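You operate a simulated robot arm through the tools that you are given. There is no shell and no other tool.

Carry out the task below with a simulated robot arm. There is one attempt and no reset: what you move stays moved.

## Task
Boil the kettle at the heat printed on the tea tin.
Fine: plug its yellow connector in, set it on its base and turn the dial before you press the button; leave it until the lamp is out. Spill none, knock no china.

The check looks at the end state, three seconds after you hand in, the way a careful person would. Anything else that was tipped, shoved, dropped, spilled or broken makes it a failure.

## Robot
A 7-joint arm with a two-finger parallel gripper, fixed in place. Base frame: the origin is on the floor under the middle of its stand, x ahead of it, y to its left, z up; the work surface is at about z = 0.82. Lengths are in m, angles in degrees, forces in N, time in s.
It reaches about 1.372 m from its shoulder. Its first joint turns from -149.0 to 149.0 degrees. Payload 3.43 kg.
The tool frame sits at the grasp point between the pads (the TCP): z along the fingers, y along the line on which they close. The tips reach 0.03 m beyond it. The gripper opens to 0.094 m. The fingers are 0.028 m wide and 0.01 m thick; the gripper's body (0.05 by 0.096 m) begins 0.055 m behind the TCP.
Orientation is that of the tool frame in the base frame, as a unit quaternion [w, x, y, z]. With the fingers straight down and closing along the base's y, the tool's x points along the base's -x, its y along +y and its z along -z.

## Interface
- The arm moves only by the tool servo_tool. Its argument "rows" is a list of rows, each an object (a shift or turn left out is 0, a gripper value left out holds the last) with "offset": the shift along the base's x, y, z in m, a list of three; "dr": the turn, a rotation vector about the base's x, y, z in degrees, a list of three; "jaw": the finger opening in m, from 0 to 0.094. In form: [{"offset": [tx, ty, tz], "dr": [wx, wy, wz], "jaw": jaw}, ...]. A call has 1 to 20 rows; each row shifts and turns the commanded pose from where the row before left it. Each row takes 0.2 s and may step no farther than 0.05 m and 8.6 degrees from the row before; otherwise, or with a gripper value out of range, the whole call is refused. A pose out of reach is approached as far as the arm can. The call stops where the force on the tool passes 40 N (or 10 N more than at its start, if that is more) or the arm is blocked; 0.2 s more then pass. The fingers move at their own pace (about 0.045 m/s each) and stop on an object; they squeeze with about 25 N. The grip force told is the motor's: it shows also when the fingers shut on nothing. Time passes only in rows, and 0.2 s behind the last, so rows that do not move let the fingers close. It gives the time, the measured TCP pose, the force on the tool (base axes), the opening and the grip force at its end, in the units of the frame above (readings bear some noise), with the torque about the TCP (base axes, N m) and any sound that the robot's microphone picked up.
- Cameras (640 x 400 px; columns grow to the right, rows downward): "scene" is fixed at [0.221, 0.6506, 1.4189]; the picture's right is [-0.09, -1.00, 0.00], its down [-0.58, 0.05, -0.81] and it looks along [0.81, -0.07, -0.59] (base axes); focal length 250 px, centre (320, 200). "wrist" rides on the gripper at [0.076, 0.014, -0.103] in the tool frame; the picture's right is [-0.18, 0.98, 0.00], its down [-0.75, -0.14, -0.64] and it looks along [-0.63, -0.12, 0.77] (tool axes); focal length 243 px, centre (320, 200).
- snapshot(camera): a new picture of that camera. No time passes.
- point_at(camera, pixels): there is no depth. For up to 12 entries [column, row, z] of the newest picture of that camera ("zoom" is the newest enlarged one), the place [x, y] in the base frame at which the ray of that pixel passes the height z, good to about 0.003 m. No time passes.
- close_up(camera, box): a new picture of the part [left, top, right, bottom] of that camera's present view, enlarged. No time passes.
- job_done(): hands the job in; it is judged then, once.

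Unless the task says otherwise, let go and move clear before handing in.

The tools are called after "Call:" as name(argument=value, ...) on one line, values as JSON. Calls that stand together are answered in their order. servo_tool: Moves the arm, as the interface text tells. Its arguments: {"type":"object","properties":{"rows":{"type":"array","items":{"type":"object","properties":{"offset":{"type":"array","items":{"type":"number"}},"dr":{"type":"array","items":{"type":"number"}},"jaw":{"type":"number"}}}}},"required":["rows"]} The other tools are called the same way: snapshot (camera) takes a picture; point_at (camera, pixels) gives the place at which the rays of pixels pass given heights; close_up (camera, box) takes an enlarged picture of a part of a camera's view; job_done () hands the job in.

At the start:

```text
time: 0.0
tool_pos: [0.8672, 0.4726, 1.1776]
tool_rot: [-0.001, 0.0, 1.0, 0.0]
force: [0.1, 0.7, -0.6]
wrist_torque: [-0.05, 0.0, 0.0]
opening: 0.094
finger_force: 0.0
```

scene: 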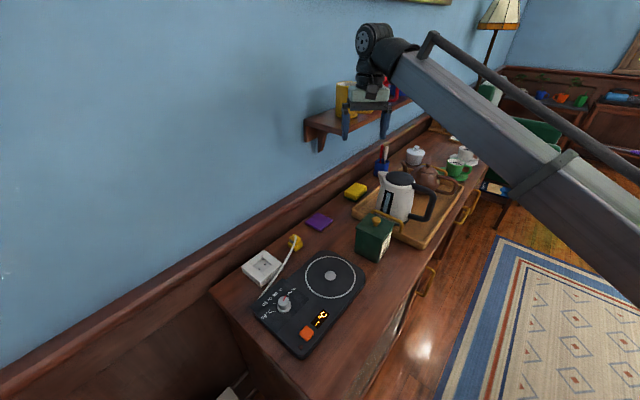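
wrist: 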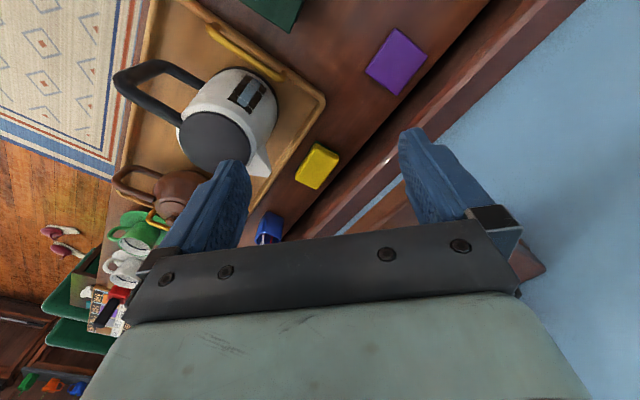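

The scene picture shows the hob-like base at about (310,300), a socket box at (262,267), a yellow connector at (295,242), a green tin at (375,238) and the kettle on the tray at (400,195). I'll enlarge these parts before I move anything.

Call:
close_up(camera="scene", box=[220, 220, 380, 360])

Call:
close_up(camera="scene", box=[340, 130, 500, 270])

Call:
close_up(camera="scene", box=[345, 205, 405, 265])

Call:
close_up(camera="wrist", box=[100, 0, 360, 200])

```text
2.86 times, centred on (300, 290) of scene
```

zoom: 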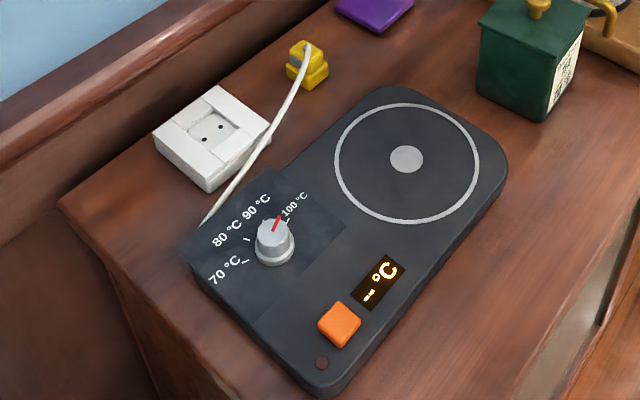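

```text
2.86 times, centred on (420, 200) of scene
```

zoom: 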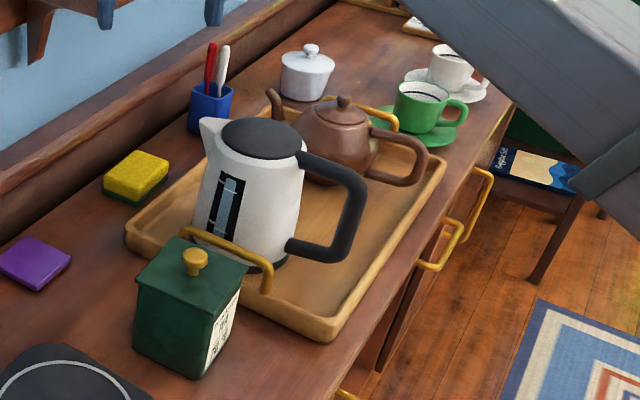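

```text
6.67 times, centred on (375, 235) of scene
```

zoom: 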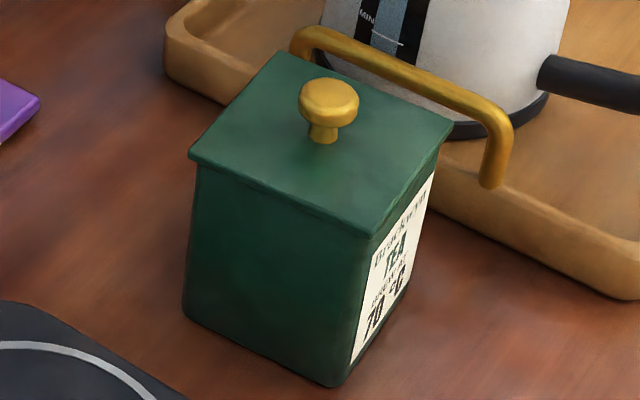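

```text
2.00 times, centred on (230, 100) of wrist
```

zoom: 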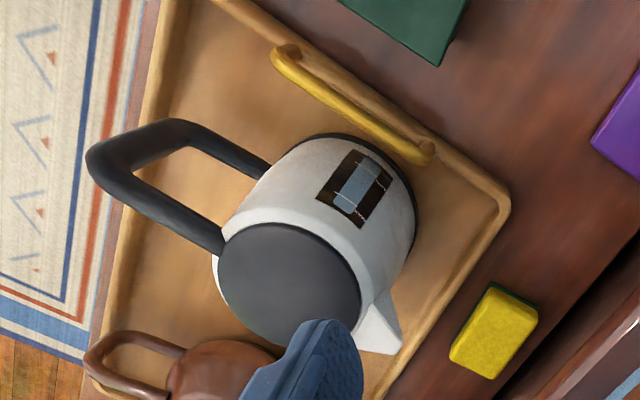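

The tin's label near (383,232) seems to read "70 °C", but it is seen very obliquely. I'll enlarge it more, and also the dial and the socket/connector.

Call:
close_up(camera="scene", box=[376, 228, 392, 262])

Call:
close_up(camera="scene", box=[255, 280, 315, 330])

Call:
close_up(camera="scene", box=[235, 225, 315, 290])

Call:
close_up(camera="scene", box=[285, 300, 345, 350])

```text
11.76 times, centred on (384, 245) of scene
```

zoom: 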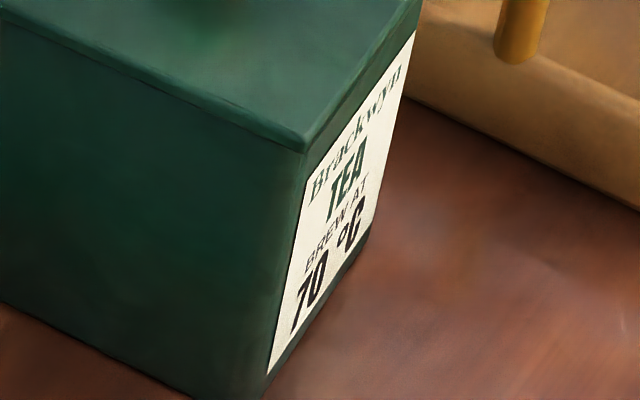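

```text
8.00 times, centred on (285, 305) of scene
```

zoom: 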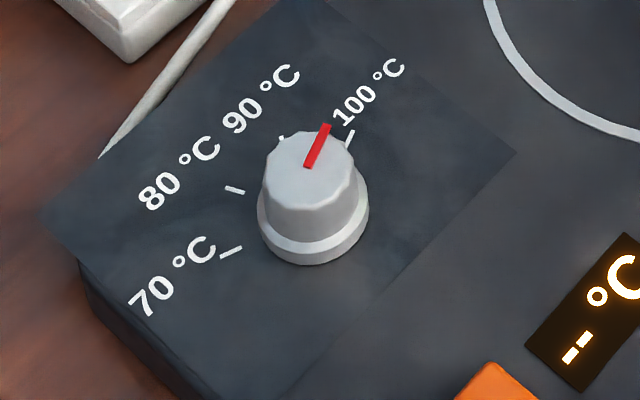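

```text
6.15 times, centred on (275, 258) of scene
```

zoom: 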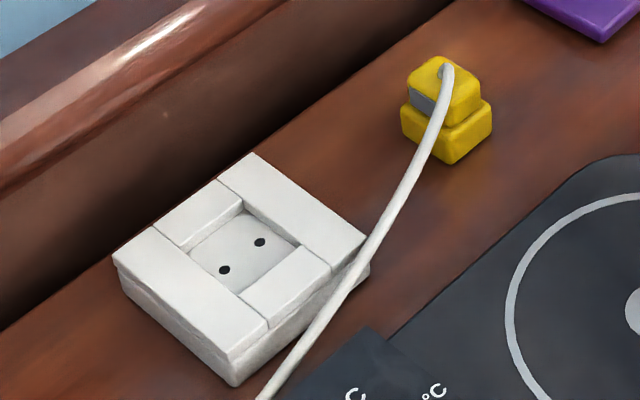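

```text
8.00 times, centred on (315, 325) of scene
```

zoom: 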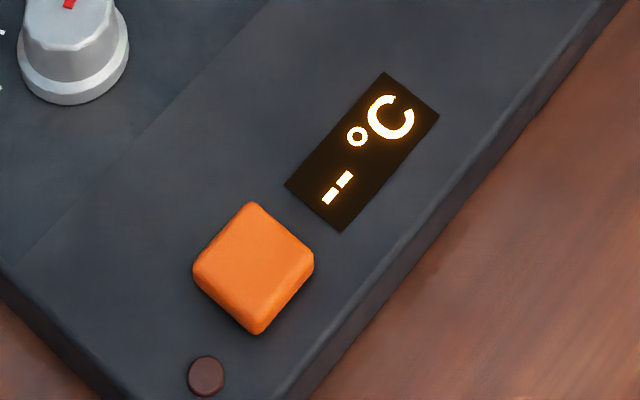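

The label at (384,245) clearly reads 70 °C, the dial's red pointer is near 100 °C and the display shows "-- °C". Next I'll locate the parts in the base frame.

Call:
snapshot(camera="scene")

Call:
point_at(camera="scene", pixels=[[211, 292, 0.82], [330, 252, 0.85], [365, 270, 0.85], [300, 357, 0.82], [255, 318, 0.82], [330, 277, 0.85], [284, 304, 0.85], [305, 333, 0.855], [301, 351, 0.85], [252, 265, 0.85], [262, 266, 0.84], [295, 242, 0.85]])

Call:
close_up(camera="scene", box=[280, 228, 312, 256])

Call:
close_up(camera="scene", box=[240, 245, 290, 290])

```text
taken
```

scene: 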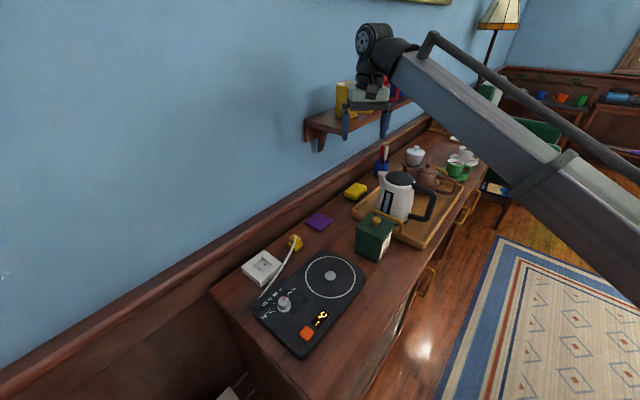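

```text
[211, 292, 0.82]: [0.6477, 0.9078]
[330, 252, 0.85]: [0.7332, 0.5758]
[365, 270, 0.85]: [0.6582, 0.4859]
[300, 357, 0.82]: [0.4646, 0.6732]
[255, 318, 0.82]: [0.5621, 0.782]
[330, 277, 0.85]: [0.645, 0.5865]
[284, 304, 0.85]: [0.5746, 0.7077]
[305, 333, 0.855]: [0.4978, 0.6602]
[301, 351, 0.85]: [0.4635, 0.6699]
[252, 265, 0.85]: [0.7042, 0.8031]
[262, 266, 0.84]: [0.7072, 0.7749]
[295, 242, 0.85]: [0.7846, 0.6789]
```

```text
14.29 times, centred on (296, 242) of scene
```

zoom: 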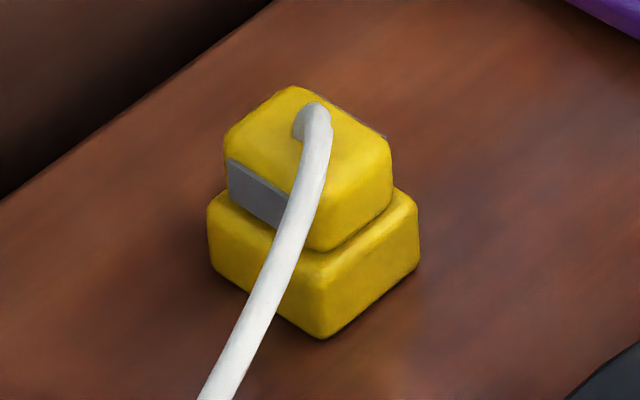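

```text
8.89 times, centred on (265, 268) of scene
```

zoom: 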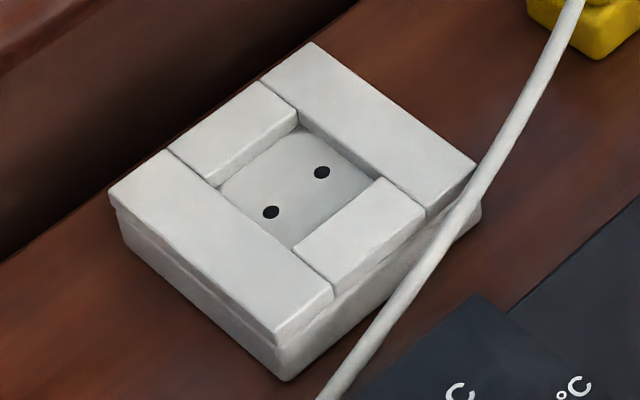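

The counter runs diagonally (along about (0.7,-0.7)), with the plug near (0.785,0.679) and the socket near (0.707,0.775). I'll move to a viewing pose above them with the tool yawed +45° so the fingers would close on the plug's grey pads.

Call:
servo_tool(rows=[{"offset": [-0.034, 0.019, -0.008], "dr": [0, 0, 5.625]}, {"offset": [-0.034, 0.019, -0.008], "dr": [0, 0, 5.625]}, {"offset": [-0.034, 0.019, -0.008], "dr": [0, 0, 5.625]}, {"offset": [-0.034, 0.019, -0.008], "dr": [0, 0, 5.625]}, {"offset": [-0.034, 0.019, -0.008], "dr": [0, 0, 5.625]}, {"offset": [-0.034, 0.019, -0.008], "dr": [0, 0, 5.625]}, {"offset": [-0.034, 0.019, -0.008], "dr": [0, 0, 5.625]}, {"offset": [-0.034, 0.019, -0.008], "dr": [0, 0, 5.625]}, {"offset": [0, 0, 0]}])

Call:
snapshot(camera="wrist")

Call:
snapshot(camera="scene")

```text
time: 2.0
tool_pos: [0.5958, 0.6247, 1.1136]
tool_rot: [-0.001, -0.383, 0.924, 0.0]
force: [0.7, -0.6, -0.4]
wrist_torque: [0.0, 0.0, 0.02]
opening: 0.0939
finger_force: 0.1
```

```text
taken
```

wrist: 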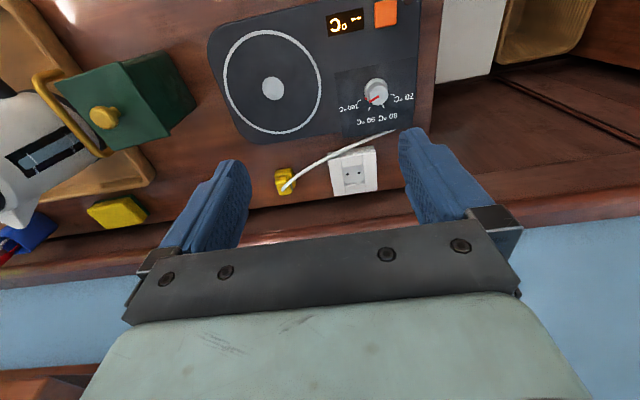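

```text
taken
```

scene: 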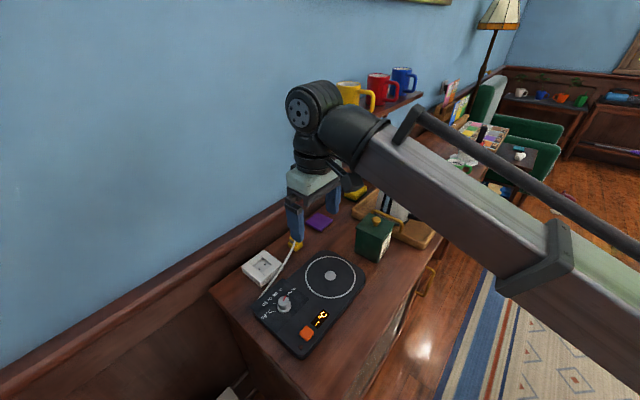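

The wrist view now shows the plug at (285,181), the socket at (354,172) and the dial. I'll enlarge that area and take coordinates of its corners.

Call:
close_up(camera="wrist", box=[250, 130, 400, 220])

Call:
close_up(camera="wrist", box=[320, 0, 450, 145])

Call:
close_up(camera="scene", box=[225, 225, 305, 290])

```text
4.27 times, centred on (325, 175) of wrist
```

zoom: 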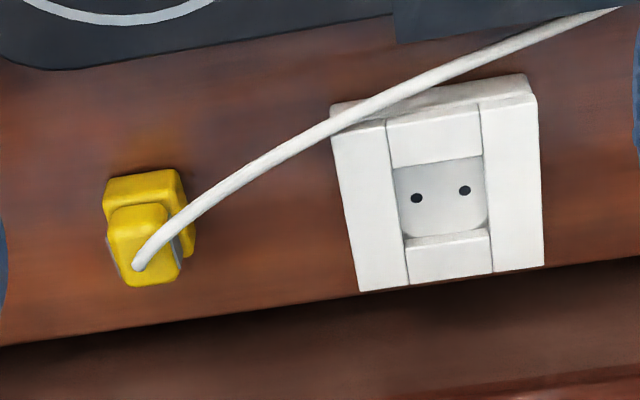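

```text
2.76 times, centred on (385, 72) of wrist
```

zoom: 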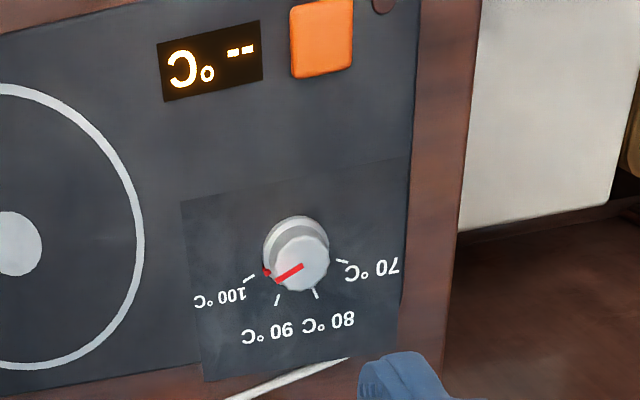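

```text
6.15 times, centred on (265, 258) of scene
```

zoom: 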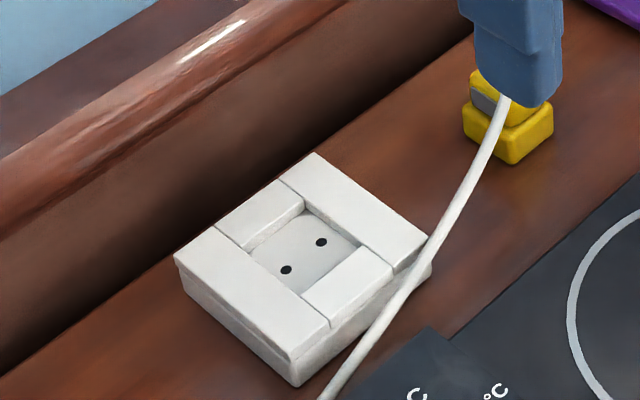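

I'll triangulate the socket's rim and the plug's height by comparing scene and wrist rays at several heights.

Call:
point_at(camera="scene", pixels=[[241.3, 267.4, 0.85], [260.4, 284.0, 0.85], [283.2, 268.1, 0.85], [263.9, 250.4, 0.85], [241.3, 267.4, 0.87], [260.4, 284.0, 0.87], [283.2, 268.1, 0.87], [263.9, 250.4, 0.87], [259.5, 269.4, 0.84], [265.2, 264.8, 0.84]])

Call:
point_at(camera="wrist", pixels=[[334.4, 196.5, 0.85], [377.2, 190.2, 0.85], [376.1, 150.4, 0.85], [327.6, 160.2, 0.85], [334.4, 196.5, 0.87], [377.2, 190.2, 0.87], [376.1, 150.4, 0.87], [327.6, 160.2, 0.87], [347.7, 174.5, 0.84], [359.0, 172.7, 0.84]])

```text
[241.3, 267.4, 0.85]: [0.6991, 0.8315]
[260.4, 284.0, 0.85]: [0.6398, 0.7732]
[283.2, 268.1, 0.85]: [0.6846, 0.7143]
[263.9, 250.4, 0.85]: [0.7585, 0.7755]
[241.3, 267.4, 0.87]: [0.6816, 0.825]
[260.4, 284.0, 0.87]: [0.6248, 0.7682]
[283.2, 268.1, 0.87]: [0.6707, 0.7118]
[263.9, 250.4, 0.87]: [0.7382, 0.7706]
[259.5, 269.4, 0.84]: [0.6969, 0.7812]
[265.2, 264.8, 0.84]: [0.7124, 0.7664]
```

```text
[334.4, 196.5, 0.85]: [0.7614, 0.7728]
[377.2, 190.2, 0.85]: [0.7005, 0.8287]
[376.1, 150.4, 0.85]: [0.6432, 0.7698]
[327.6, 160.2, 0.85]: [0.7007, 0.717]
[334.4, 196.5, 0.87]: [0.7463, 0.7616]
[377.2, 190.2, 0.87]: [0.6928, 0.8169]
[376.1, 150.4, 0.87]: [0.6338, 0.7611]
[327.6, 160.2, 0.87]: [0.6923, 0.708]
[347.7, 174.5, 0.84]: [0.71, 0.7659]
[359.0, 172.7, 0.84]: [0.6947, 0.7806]
```

The socket rim is at about z=0.847 with its hole midpoint near (0.7035,0.7735). Now I'll do the same for the plug.

Call:
point_at(camera="scene", pixels=[[296, 251.7, 0.82], [288.4, 246.3, 0.82], [302.9, 246.8, 0.82], [288.1, 242, 0.84], [296.3, 246.5, 0.84], [303, 242.4, 0.84], [289.4, 237.1, 0.86], [296.7, 240.6, 0.86], [301.0, 238.2, 0.86], [293.9, 234, 0.86]])

Call:
close_up(camera="wrist", box=[265, 160, 305, 205])

```text
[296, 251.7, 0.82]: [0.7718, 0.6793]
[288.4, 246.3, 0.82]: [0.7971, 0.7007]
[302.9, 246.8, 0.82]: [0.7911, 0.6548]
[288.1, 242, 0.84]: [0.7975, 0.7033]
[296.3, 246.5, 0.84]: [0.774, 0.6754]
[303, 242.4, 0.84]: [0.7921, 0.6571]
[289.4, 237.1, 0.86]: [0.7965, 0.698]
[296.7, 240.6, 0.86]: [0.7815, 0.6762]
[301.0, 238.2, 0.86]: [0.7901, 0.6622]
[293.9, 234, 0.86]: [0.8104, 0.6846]
```

```text
8.89 times, centred on (285, 182) of wrist
```

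zoom: 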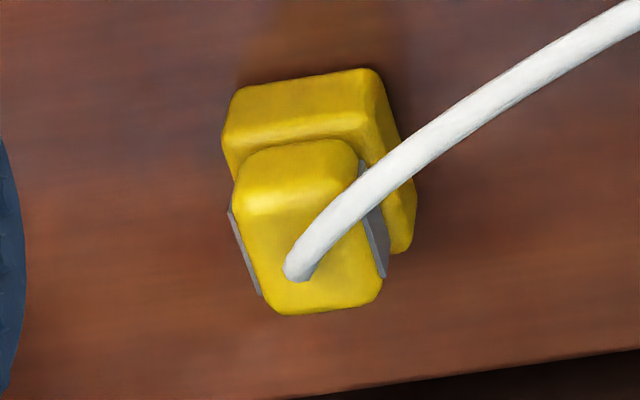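

The plug's centre is about (0.796,0.680), with the upper block's top near z=0.86. Before going in close I'll check how far the wall rail sticks out by comparing its edge in both views at several heights.

Call:
point_at(camera="scene", pixels=[[213, 262.9, 0.85], [213, 262.9, 0.9], [213, 262.9, 0.95], [213, 262.9, 1.0], [269.9, 225.5, 0.85], [269.9, 225.5, 0.9], [269.9, 225.5, 0.95], [269.9, 225.5, 1.0], [240, 273, 0.82], [225, 283, 0.82]])

Call:
point_at(camera="wrist", pixels=[[362.5, 221.8, 0.85], [362.5, 221.8, 0.9], [362.5, 221.8, 0.95], [362.5, 221.8, 1.0], [400, 214.8, 0.85], [400, 214.8, 0.9], [400, 214.8, 0.95], [400, 214.8, 1.0], [250, 209, 0.82], [400, 188.6, 0.82]])

Call:
close_up(camera="wrist", box=[240, 150, 420, 240])

```text
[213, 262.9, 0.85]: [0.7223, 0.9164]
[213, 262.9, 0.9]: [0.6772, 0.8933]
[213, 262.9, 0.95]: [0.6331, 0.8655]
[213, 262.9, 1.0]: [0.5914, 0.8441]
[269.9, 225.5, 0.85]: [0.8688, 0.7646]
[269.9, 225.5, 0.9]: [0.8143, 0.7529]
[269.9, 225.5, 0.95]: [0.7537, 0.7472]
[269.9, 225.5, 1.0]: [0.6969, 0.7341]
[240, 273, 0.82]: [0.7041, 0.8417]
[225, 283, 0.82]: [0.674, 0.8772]
```

```text
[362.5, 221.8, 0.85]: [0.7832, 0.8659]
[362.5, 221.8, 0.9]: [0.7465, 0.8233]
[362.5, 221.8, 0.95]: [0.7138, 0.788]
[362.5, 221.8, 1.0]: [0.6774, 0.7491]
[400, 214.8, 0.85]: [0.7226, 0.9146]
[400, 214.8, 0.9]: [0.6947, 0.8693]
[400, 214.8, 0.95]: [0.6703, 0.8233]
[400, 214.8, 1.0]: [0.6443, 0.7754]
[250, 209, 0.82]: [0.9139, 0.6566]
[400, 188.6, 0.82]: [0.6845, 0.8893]
```

```text
3.56 times, centred on (330, 195) of wrist
```

zoom: 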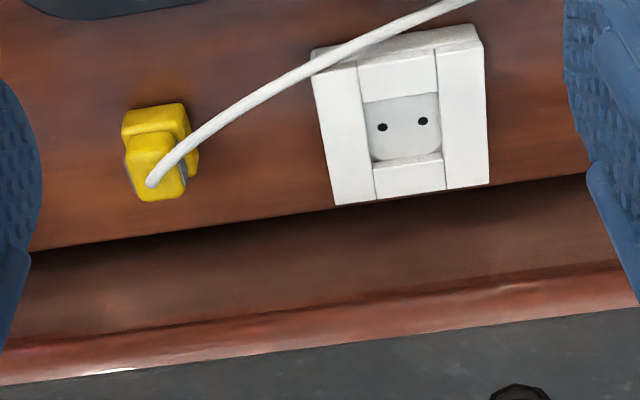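

The rail sticks out behind the plug at roughly z=0.91, so I'll approach with the tool leaning about 12° away from the wall to keep the gripper body clear. First I go to a hover above the plug and look again.

Call:
servo_tool(rows=[{"offset": [0.023, 0.0049, -0.0192], "dr": [1.06, -1.06, 0]}, {"offset": [0.023, 0.0049, -0.0192], "dr": [1.06, -1.06, 0]}, {"offset": [0.023, 0.0049, -0.0192], "dr": [1.06, -1.06, 0]}, {"offset": [0.023, 0.0049, -0.0192], "dr": [1.06, -1.06, 0]}, {"offset": [0.023, 0.0049, -0.0192], "dr": [1.06, -1.06, 0]}, {"offset": [0.023, 0.0049, -0.0192], "dr": [1.06, -1.06, 0]}, {"offset": [0.023, 0.0049, -0.0192], "dr": [1.06, -1.06, 0]}, {"offset": [0.023, 0.0049, -0.0192], "dr": [1.06, -1.06, 0], "jaw": 0.06}, {"offset": [0, 0, 0]}, {"offset": [0, 0, 0]}])

Call:
snapshot(camera="wrist")

Call:
snapshot(camera="scene")

Call:
close_up(camera="scene", box=[250, 170, 350, 270])

Call:
close_up(camera="wrist", box=[240, 100, 420, 220])

```text
time: 4.2
tool_pos: [0.7793, 0.6638, 0.9603]
tool_rot: [0.097, -0.381, 0.919, 0.04]
force: [0.4, 0.4, 1.1]
wrist_torque: [0.0, -0.02, 0.01]
opening: 0.0601
finger_force: 0.0
```

```text
taken
```

wrist: 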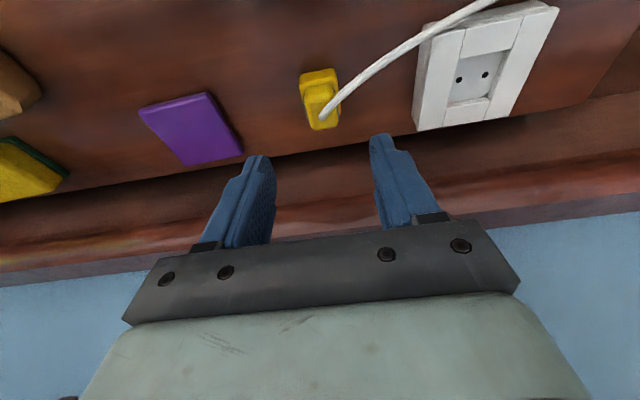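

```text
taken
```

scene: 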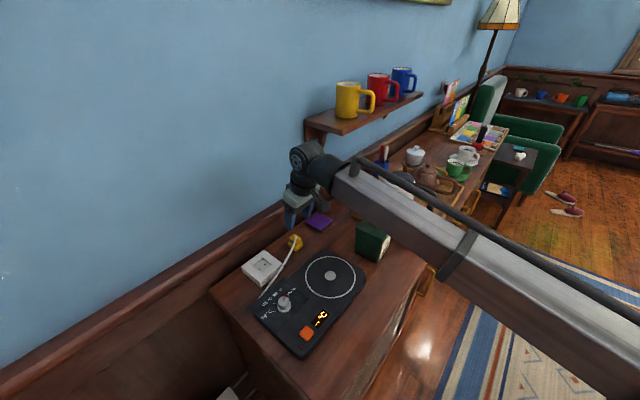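

```text
4.00 times, centred on (300, 220) of scene
```

zoom: 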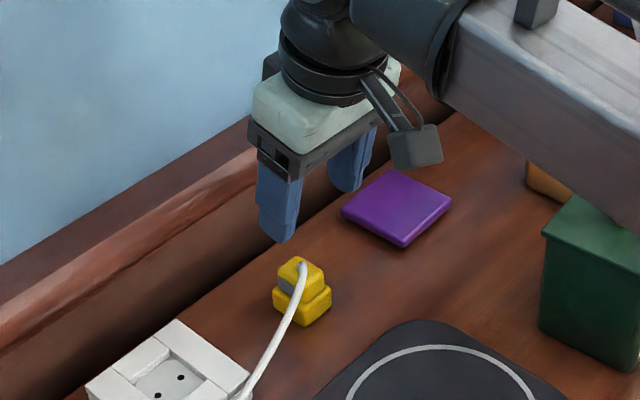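

```text
3.33 times, centred on (330, 160) of wrist
```

zoom: 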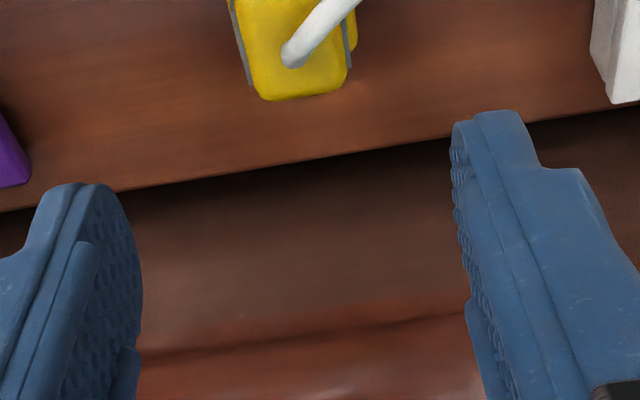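

The plug at (320,98) in the wrist view lies on the mid-line between the fingers (about column 320). I'll enlarge it there to pin down its location and top height.

Call:
close_up(camera="wrist", box=[280, 55, 360, 140])

Call:
close_up(camera="wrist", box=[400, 0, 570, 140])

Call:
close_up(camera="scene", box=[280, 225, 312, 256])

```text
4.71 times, centred on (320, 98) of wrist
```

zoom: 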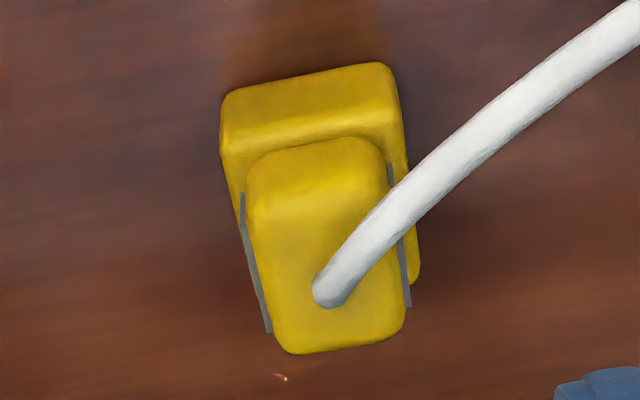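

```text
2.86 times, centred on (485, 70) of wrist
```

zoom: 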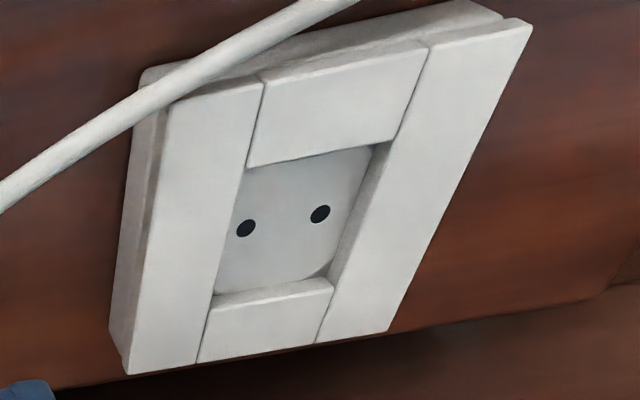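

```text
12.90 times, centred on (296, 240) of scene
```

zoom: 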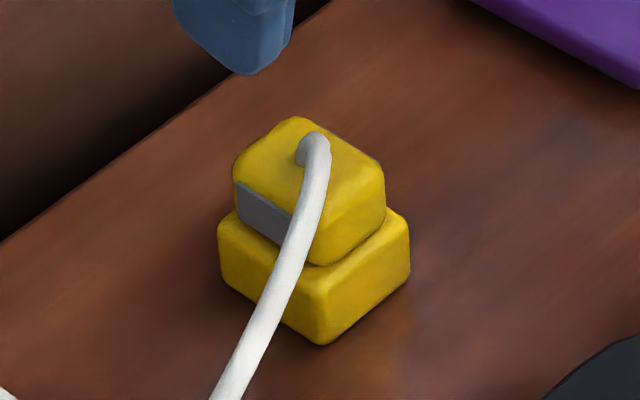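

Let me triangulate the plug's top (cable exit), upper block and lower block corners from both views.

Call:
point_at(camera="wrist", pixels=[[322.1, 117.1, 0.855], [322.1, 117.1, 0.865], [322.1, 117.1, 0.875], [299.2, 87.4, 0.84], [338, 83.6, 0.84], [305.6, 101.2, 0.862], [334.4, 96.9, 0.862], [312.6, 129.8, 0.862], [337.4, 125.2, 0.862], [299.8, 75.7, 0.82], [334.0, 69.5, 0.82]])

Call:
point_at(camera="scene", pixels=[[294.8, 236.5, 0.855], [294.8, 236.5, 0.865], [294.8, 236.5, 0.875], [296, 251.2, 0.82], [296, 246.6, 0.84], [289.4, 237.3, 0.862], [294.3, 233.6, 0.862], [300.9, 237.7, 0.862], [296.2, 240.8, 0.862]])

```text
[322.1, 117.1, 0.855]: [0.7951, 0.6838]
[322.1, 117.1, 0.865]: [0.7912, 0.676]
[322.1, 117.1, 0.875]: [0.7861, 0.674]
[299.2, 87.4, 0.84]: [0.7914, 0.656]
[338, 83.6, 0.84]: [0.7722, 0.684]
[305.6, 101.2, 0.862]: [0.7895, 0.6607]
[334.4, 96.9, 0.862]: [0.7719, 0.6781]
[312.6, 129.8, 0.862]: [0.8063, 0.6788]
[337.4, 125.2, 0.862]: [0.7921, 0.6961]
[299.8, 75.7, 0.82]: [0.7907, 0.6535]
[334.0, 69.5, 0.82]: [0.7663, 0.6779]
```

```text
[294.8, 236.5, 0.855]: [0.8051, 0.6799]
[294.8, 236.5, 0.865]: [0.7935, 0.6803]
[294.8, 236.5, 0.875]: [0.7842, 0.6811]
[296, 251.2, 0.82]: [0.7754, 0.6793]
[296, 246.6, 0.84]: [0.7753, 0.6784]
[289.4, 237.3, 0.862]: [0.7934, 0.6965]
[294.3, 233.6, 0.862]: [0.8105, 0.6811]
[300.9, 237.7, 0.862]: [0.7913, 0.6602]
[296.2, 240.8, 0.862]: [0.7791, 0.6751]
```

The plug's upper block is centred at about (0.792,0.678), 0.023 wide along the counter and aligned with the fingers; its lower block's top is near z=0.84. I descend straight to just above grasp height and check.

Call:
servo_tool(rows=[{"offset": [0.0025, 0.0028, -0.018]}, {"offset": [0.0025, 0.0028, -0.018]}, {"offset": [0.0025, 0.0028, -0.018]}, {"offset": [0.0022, 0.0028, -0.0163]}, {"offset": [0, 0, 0]}])

Call:
snapshot(camera="wrist")

Call:
close_up(camera="scene", box=[260, 190, 340, 260])

Call:
close_up(camera="wrist", box=[220, 80, 420, 240])

```text
time: 5.4
tool_pos: [0.7893, 0.6737, 0.8907]
tool_rot: [0.097, -0.381, 0.919, 0.04]
force: [-0.6, 0.1, 0.7]
wrist_torque: [0.02, -0.02, -0.02]
opening: 0.06
finger_force: 0.0
```

```text
taken
```

wrist: 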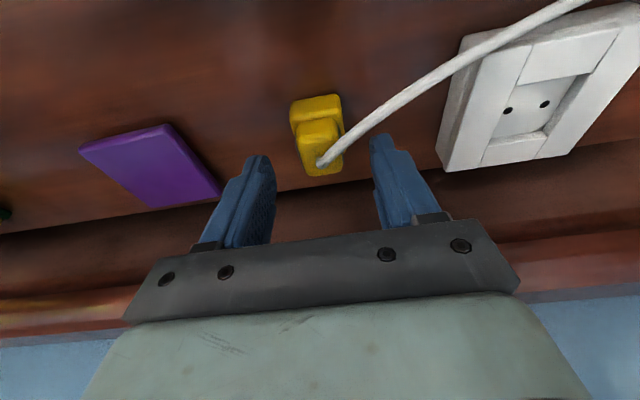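

```text
5.71 times, centred on (300, 225) of scene
```

zoom: 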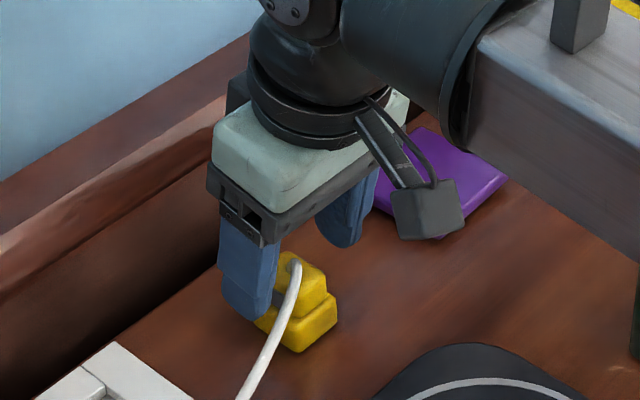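

```text
2.50 times, centred on (320, 160) of wrist
```

zoom: 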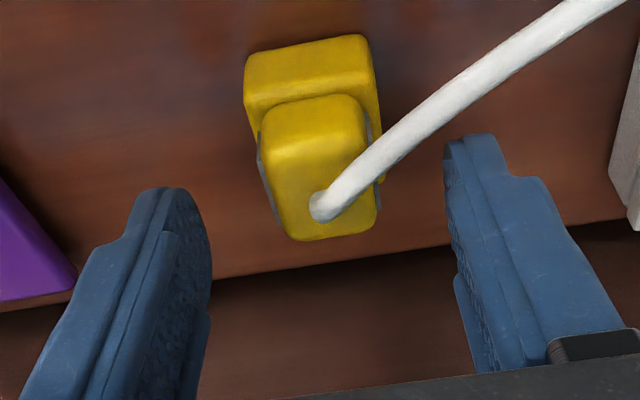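

The fingers straddle the plug well sideways, but in the wrist view the plug's top centre (322,148 full-frame) seems a little nearer to the camera than the tips. I'll check its position again from this closer picture.

Call:
snapshot(camera="wrist")

Call:
point_at(camera="wrist", pixels=[[297, 130.5, 0.862], [338, 122.5, 0.862], [306, 174, 0.862], [343, 166, 0.862], [320, 164.8, 0.866], [290.4, 116, 0.84], [342, 106, 0.84], [290.5, 102, 0.82], [338, 95, 0.82]])

Call:
close_up(camera="wrist", box=[275, 85, 365, 185])

```text
taken
```

wrist: 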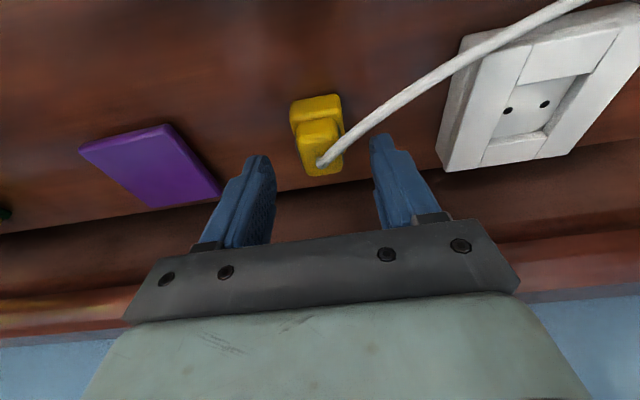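

```text
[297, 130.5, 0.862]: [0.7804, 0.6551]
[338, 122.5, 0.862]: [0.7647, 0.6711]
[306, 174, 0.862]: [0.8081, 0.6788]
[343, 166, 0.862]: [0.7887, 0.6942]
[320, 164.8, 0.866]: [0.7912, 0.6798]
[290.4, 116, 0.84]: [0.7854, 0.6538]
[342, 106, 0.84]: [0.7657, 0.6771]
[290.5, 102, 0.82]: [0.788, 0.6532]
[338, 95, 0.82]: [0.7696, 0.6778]
```

```text
4.00 times, centred on (320, 135) of wrist
```

zoom: 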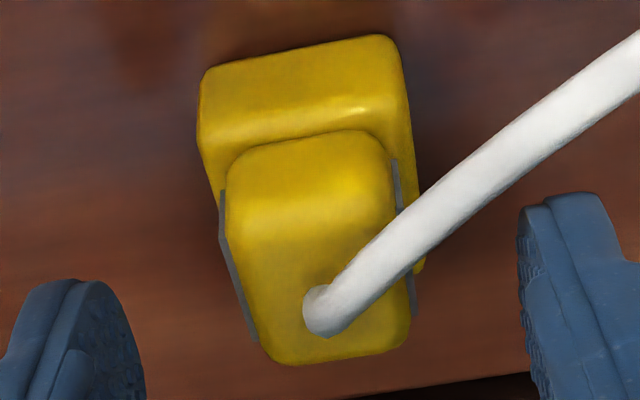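

The refined plug centre is about (0.791,0.678), so I shift by 2 mm, descend to TCP z≈0.876 (tips just above the lower block) and close.

Call:
servo_tool(rows=[{"offset": [-0.002, 0.001, -0.0075]}, {"offset": [0, 0, -0.0072]}, {"offset": [0, 0, 0], "jaw": 0.01}, {"offset": [0, 0, 0]}, {"offset": [0, 0, 0]}, {"offset": [0, 0, 0]}])

Call:
snapshot(camera="wrist")

Call:
close_up(camera="scene", box=[260, 190, 340, 260])

Call:
close_up(camera="wrist", box=[240, 90, 400, 220])

```text
time: 6.8
tool_pos: [0.7882, 0.6773, 0.8742]
tool_rot: [0.097, -0.381, 0.919, 0.039]
force: [0.1, -0.6, -0.4]
wrist_torque: [-0.05, -0.01, -0.07]
opening: 0.0251
finger_force: 24.7
```

```text
taken
```

wrist: 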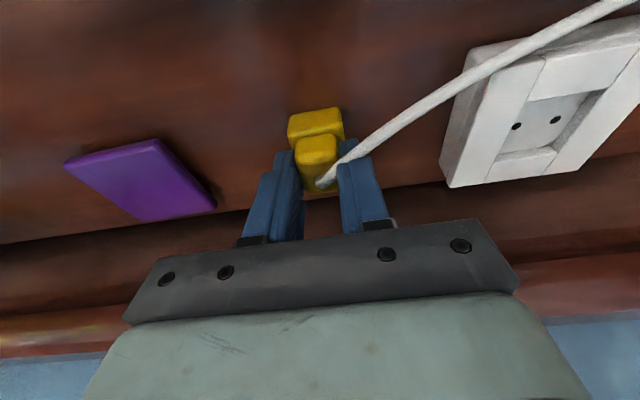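

```text
5.71 times, centred on (300, 225) of scene
```

zoom: 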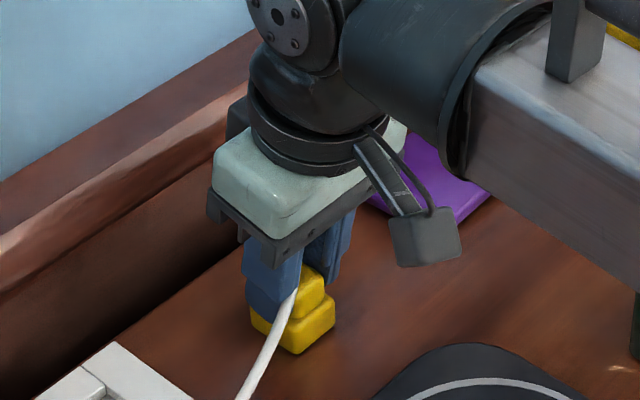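

```text
3.08 times, centred on (320, 155) of wrist
```

zoom: 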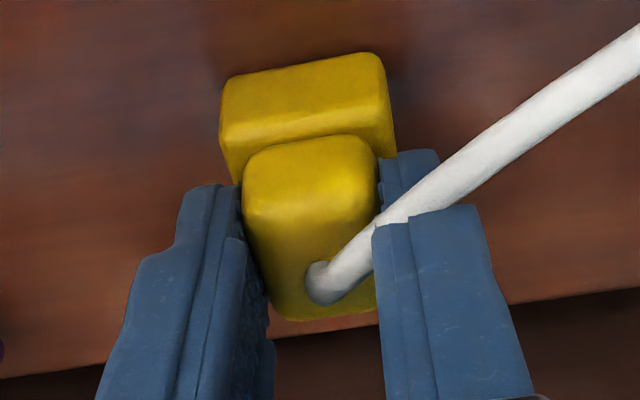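

The fingers hold the plug's upper block (opening 0.025, 24.7 N), and the cable just passes by. I lift it 5 cm straight up and look.

Call:
servo_tool(rows=[{"offset": [0, 0, 0.015]}, {"offset": [0, 0, 0.02]}, {"offset": [0, 0, 0.02]}, {"offset": [0, 0, 0]}])

Call:
snapshot(camera="wrist")

Call:
close_up(camera="scene", box=[220, 180, 340, 290])

Call:
close_up(camera="wrist", box=[240, 90, 400, 220])

```text
time: 7.8
tool_pos: [0.7863, 0.6761, 0.9302]
tool_rot: [0.095, -0.381, 0.919, 0.04]
force: [0.5, -0.9, -0.8]
wrist_torque: [0.02, -0.02, 0.0]
opening: 0.0248
finger_force: 25.1
```

```text
taken
```

wrist: 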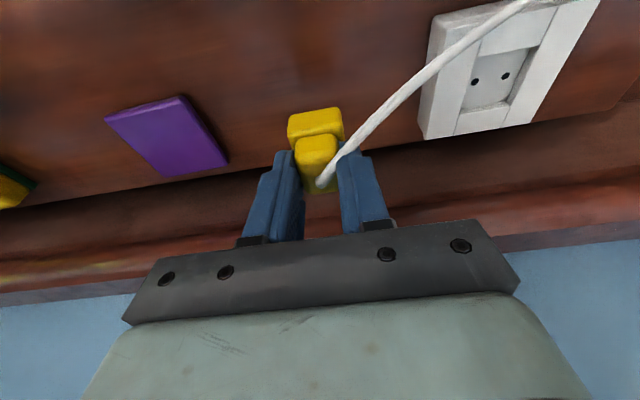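

```text
3.64 times, centred on (280, 235) of scene
```

zoom: 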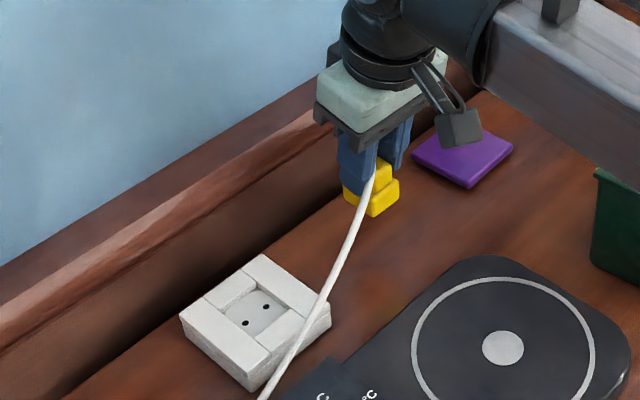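

```text
3.08 times, centred on (320, 155) of wrist
```

zoom: 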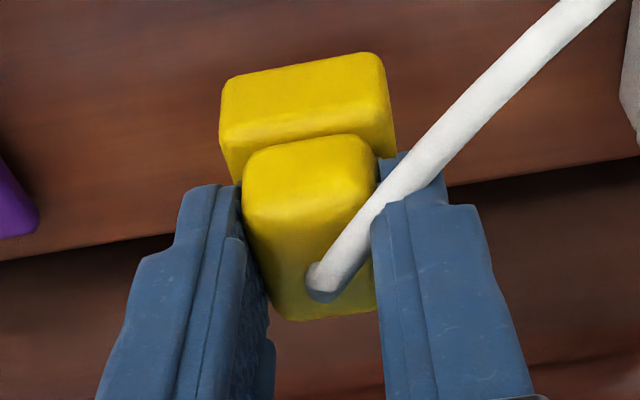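

The plug came up cleanly. I'll measure where the held plug sits relative to the TCP, and re-measure the socket from this view.

Call:
point_at(camera="wrist", pixels=[[288.2, 117.7, 0.875], [341.1, 107.9, 0.875], [288.6, 132.5, 0.895], [343.5, 124, 0.895], [321.6, 181, 0.921], [321.6, 181, 0.917]])

Call:
close_up(camera="wrist", box=[400, 0, 620, 150])

```text
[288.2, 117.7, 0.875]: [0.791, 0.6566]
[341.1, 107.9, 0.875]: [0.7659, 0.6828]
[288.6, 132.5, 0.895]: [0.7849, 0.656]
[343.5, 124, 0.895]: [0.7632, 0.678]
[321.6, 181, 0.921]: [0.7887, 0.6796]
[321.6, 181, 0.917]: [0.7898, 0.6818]
```

```text
2.67 times, centred on (510, 75) of wrist
```

zoom: 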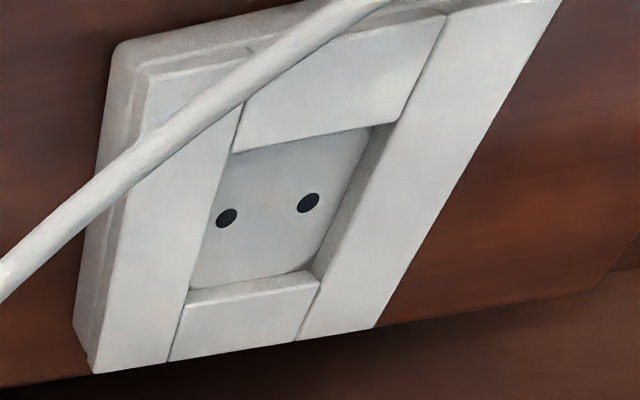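

The held plug's centre is about 4 mm wallward of the TCP. Now I compute the recess rim and hole positions from this view and the scene.

Call:
point_at(camera="wrist", pixels=[[477.4, 57.4, 0.847], [538.8, 45.8, 0.847], [460.2, 111.7, 0.847], [510, 105.7, 0.847], [475.2, 81.7, 0.837], [505.5, 75.7, 0.837]])

Call:
close_up(camera="scene", box=[240, 245, 290, 290])

```text
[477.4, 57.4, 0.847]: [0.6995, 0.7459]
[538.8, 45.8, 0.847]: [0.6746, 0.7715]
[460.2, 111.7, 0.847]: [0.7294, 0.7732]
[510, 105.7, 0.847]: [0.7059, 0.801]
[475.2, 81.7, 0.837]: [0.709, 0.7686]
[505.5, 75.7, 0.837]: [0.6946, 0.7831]
```

```text
8.89 times, centred on (265, 268) of scene
```

zoom: 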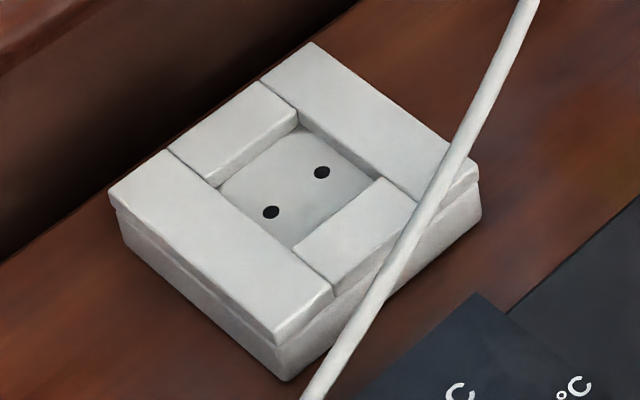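

Call:
point_at(camera="scene", pixels=[[262.5, 257.65, 0.847], [271.5, 265.5, 0.847], [262.0, 274.0, 0.847], [253.2, 266.65, 0.847], [259.5, 269.4, 0.837], [265.2, 264.8, 0.837], [241.3, 267.4, 0.847], [260.4, 284.0, 0.847], [263.9, 250.4, 0.847]])

Call:
servo_tool(rows=[{"offset": [-0.021, 0.0215, 0.0]}, {"offset": [-0.021, 0.0215, 0.0]}, {"offset": [0, 0, 0]}])

Call:
snapshot(camera="wrist")

Call:
close_up(camera="wrist", box=[260, 60, 460, 220])

Call:
close_up(camera="scene", box=[220, 190, 320, 290])

```text
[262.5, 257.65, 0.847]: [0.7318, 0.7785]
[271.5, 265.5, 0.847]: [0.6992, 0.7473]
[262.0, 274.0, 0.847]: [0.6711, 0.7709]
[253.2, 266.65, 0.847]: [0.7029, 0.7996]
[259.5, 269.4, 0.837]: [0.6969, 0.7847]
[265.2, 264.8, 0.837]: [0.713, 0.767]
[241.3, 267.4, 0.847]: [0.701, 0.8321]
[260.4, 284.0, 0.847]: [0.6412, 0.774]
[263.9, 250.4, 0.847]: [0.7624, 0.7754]
```

```text
time: 8.6
tool_pos: [0.7439, 0.7183, 0.93]
tool_rot: [0.097, -0.381, 0.919, 0.04]
force: [0.7, -0.4, 0.2]
wrist_torque: [0.02, -0.03, -0.01]
opening: 0.0252
finger_force: 24.9
```

```text
taken
```

wrist: 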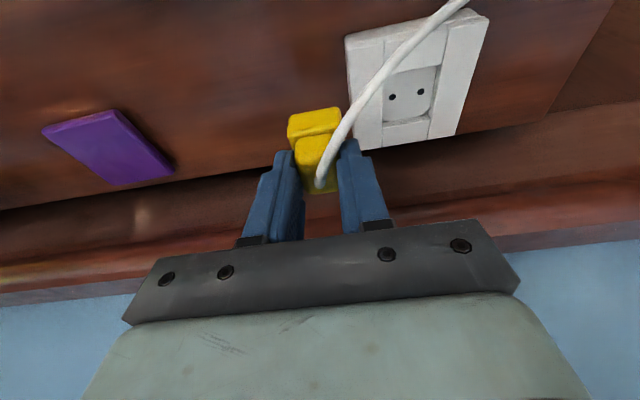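

```text
2.50 times, centred on (360, 140) of wrist
```

zoom: 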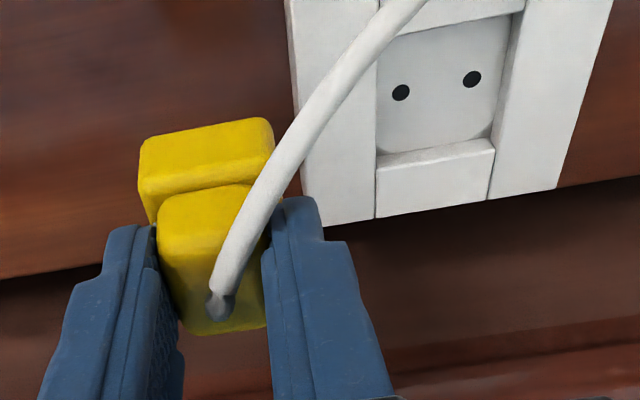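

```text
4.00 times, centred on (270, 240) of scene
```

zoom: 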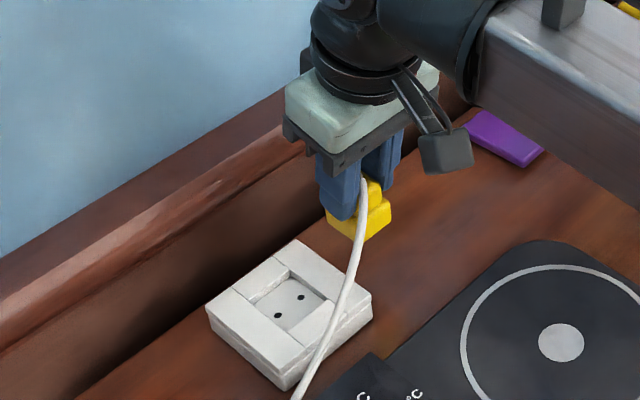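

Averaging the estimates puts the socket centre at about (0.702,0.774). I move the plug over it, keeping the plug's bottom about 1.3 cm above the rim, and inspect.

Call:
servo_tool(rows=[{"offset": [-0.0147, 0.0175, 0.0]}, {"offset": [-0.0147, 0.0175, 0.0]}, {"offset": [-0.0147, 0.0175, 0.0]}, {"offset": [0, 0, -0.012]}, {"offset": [0, 0, 0]}])

Call:
snapshot(camera="wrist")

Call:
close_up(camera="wrist", box=[240, 70, 400, 210])

Call:
close_up(camera="scene", box=[220, 200, 310, 290])

```text
time: 9.8
tool_pos: [0.7014, 0.772, 0.9171]
tool_rot: [0.096, -0.38, 0.919, 0.041]
force: [-0.6, -0.5, -1.2]
wrist_torque: [-0.03, 0.02, 0.01]
opening: 0.025
finger_force: 24.9
```

```text
taken
```

wrist: 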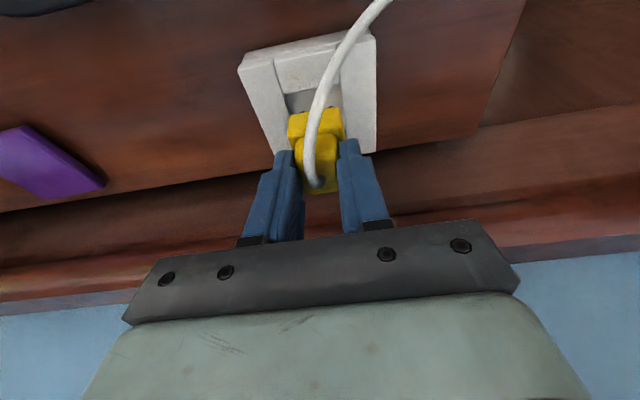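

```text
2.86 times, centred on (320, 140) of wrist
```

zoom: 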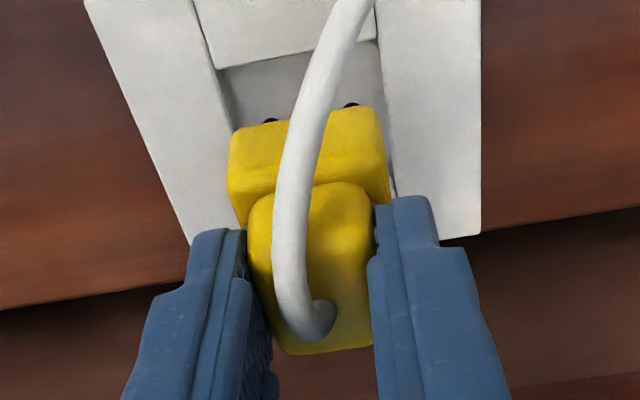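

```text
4.44 times, centred on (265, 245) of scene
```

zoom: 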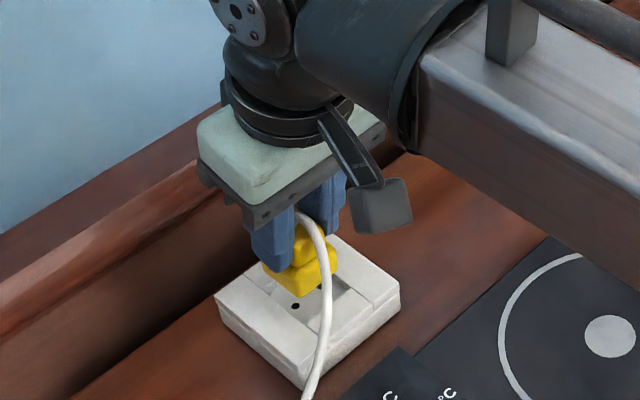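

The plug hangs over the recess; sideways it looks aligned, but it may sit a few mm too far toward the wall. I'll measure more exactly from enlarged pictures.

Call:
close_up(camera="scene", box=[240, 238, 290, 290])

Call:
close_up(camera="wrist", box=[275, 70, 365, 150])

Call:
point_at(camera="scene", pixels=[[261.2, 266.85, 0.862], [269.05, 261.2, 0.862]])

```text
7.69 times, centred on (265, 264) of scene
```

zoom: 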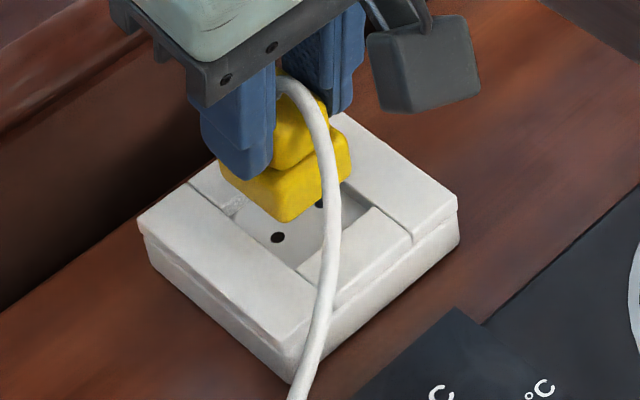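

```text
5.00 times, centred on (320, 110) of wrist
```

zoom: 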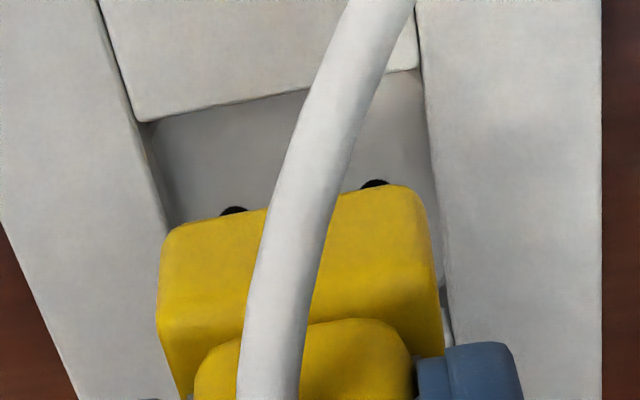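

```text
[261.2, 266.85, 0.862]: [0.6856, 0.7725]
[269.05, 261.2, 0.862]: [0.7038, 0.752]
```

Call:
point_at(camera="scene", pixels=[[260.8, 266.9, 0.862], [268.9, 260.75, 0.862], [252, 261.4, 0.862], [260.9, 263.4, 0.882], [270, 256.5, 0.882]])

Call:
point_at(camera="wrist", pixels=[[288.6, 117, 0.862], [338.5, 107.3, 0.862], [287.6, 132, 0.882], [343, 124, 0.882], [283.7, 94, 0.847], [339, 84, 0.847], [320.5, 178, 0.904]])

```text
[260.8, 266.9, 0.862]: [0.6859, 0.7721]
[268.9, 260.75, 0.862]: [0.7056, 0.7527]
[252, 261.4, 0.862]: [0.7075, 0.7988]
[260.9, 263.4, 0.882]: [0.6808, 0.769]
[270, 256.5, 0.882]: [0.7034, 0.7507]
```

```text
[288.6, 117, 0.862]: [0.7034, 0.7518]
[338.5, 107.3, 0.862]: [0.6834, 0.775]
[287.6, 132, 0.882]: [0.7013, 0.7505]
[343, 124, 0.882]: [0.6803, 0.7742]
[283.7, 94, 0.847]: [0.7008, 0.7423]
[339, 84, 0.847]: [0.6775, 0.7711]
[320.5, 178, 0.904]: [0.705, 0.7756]
```

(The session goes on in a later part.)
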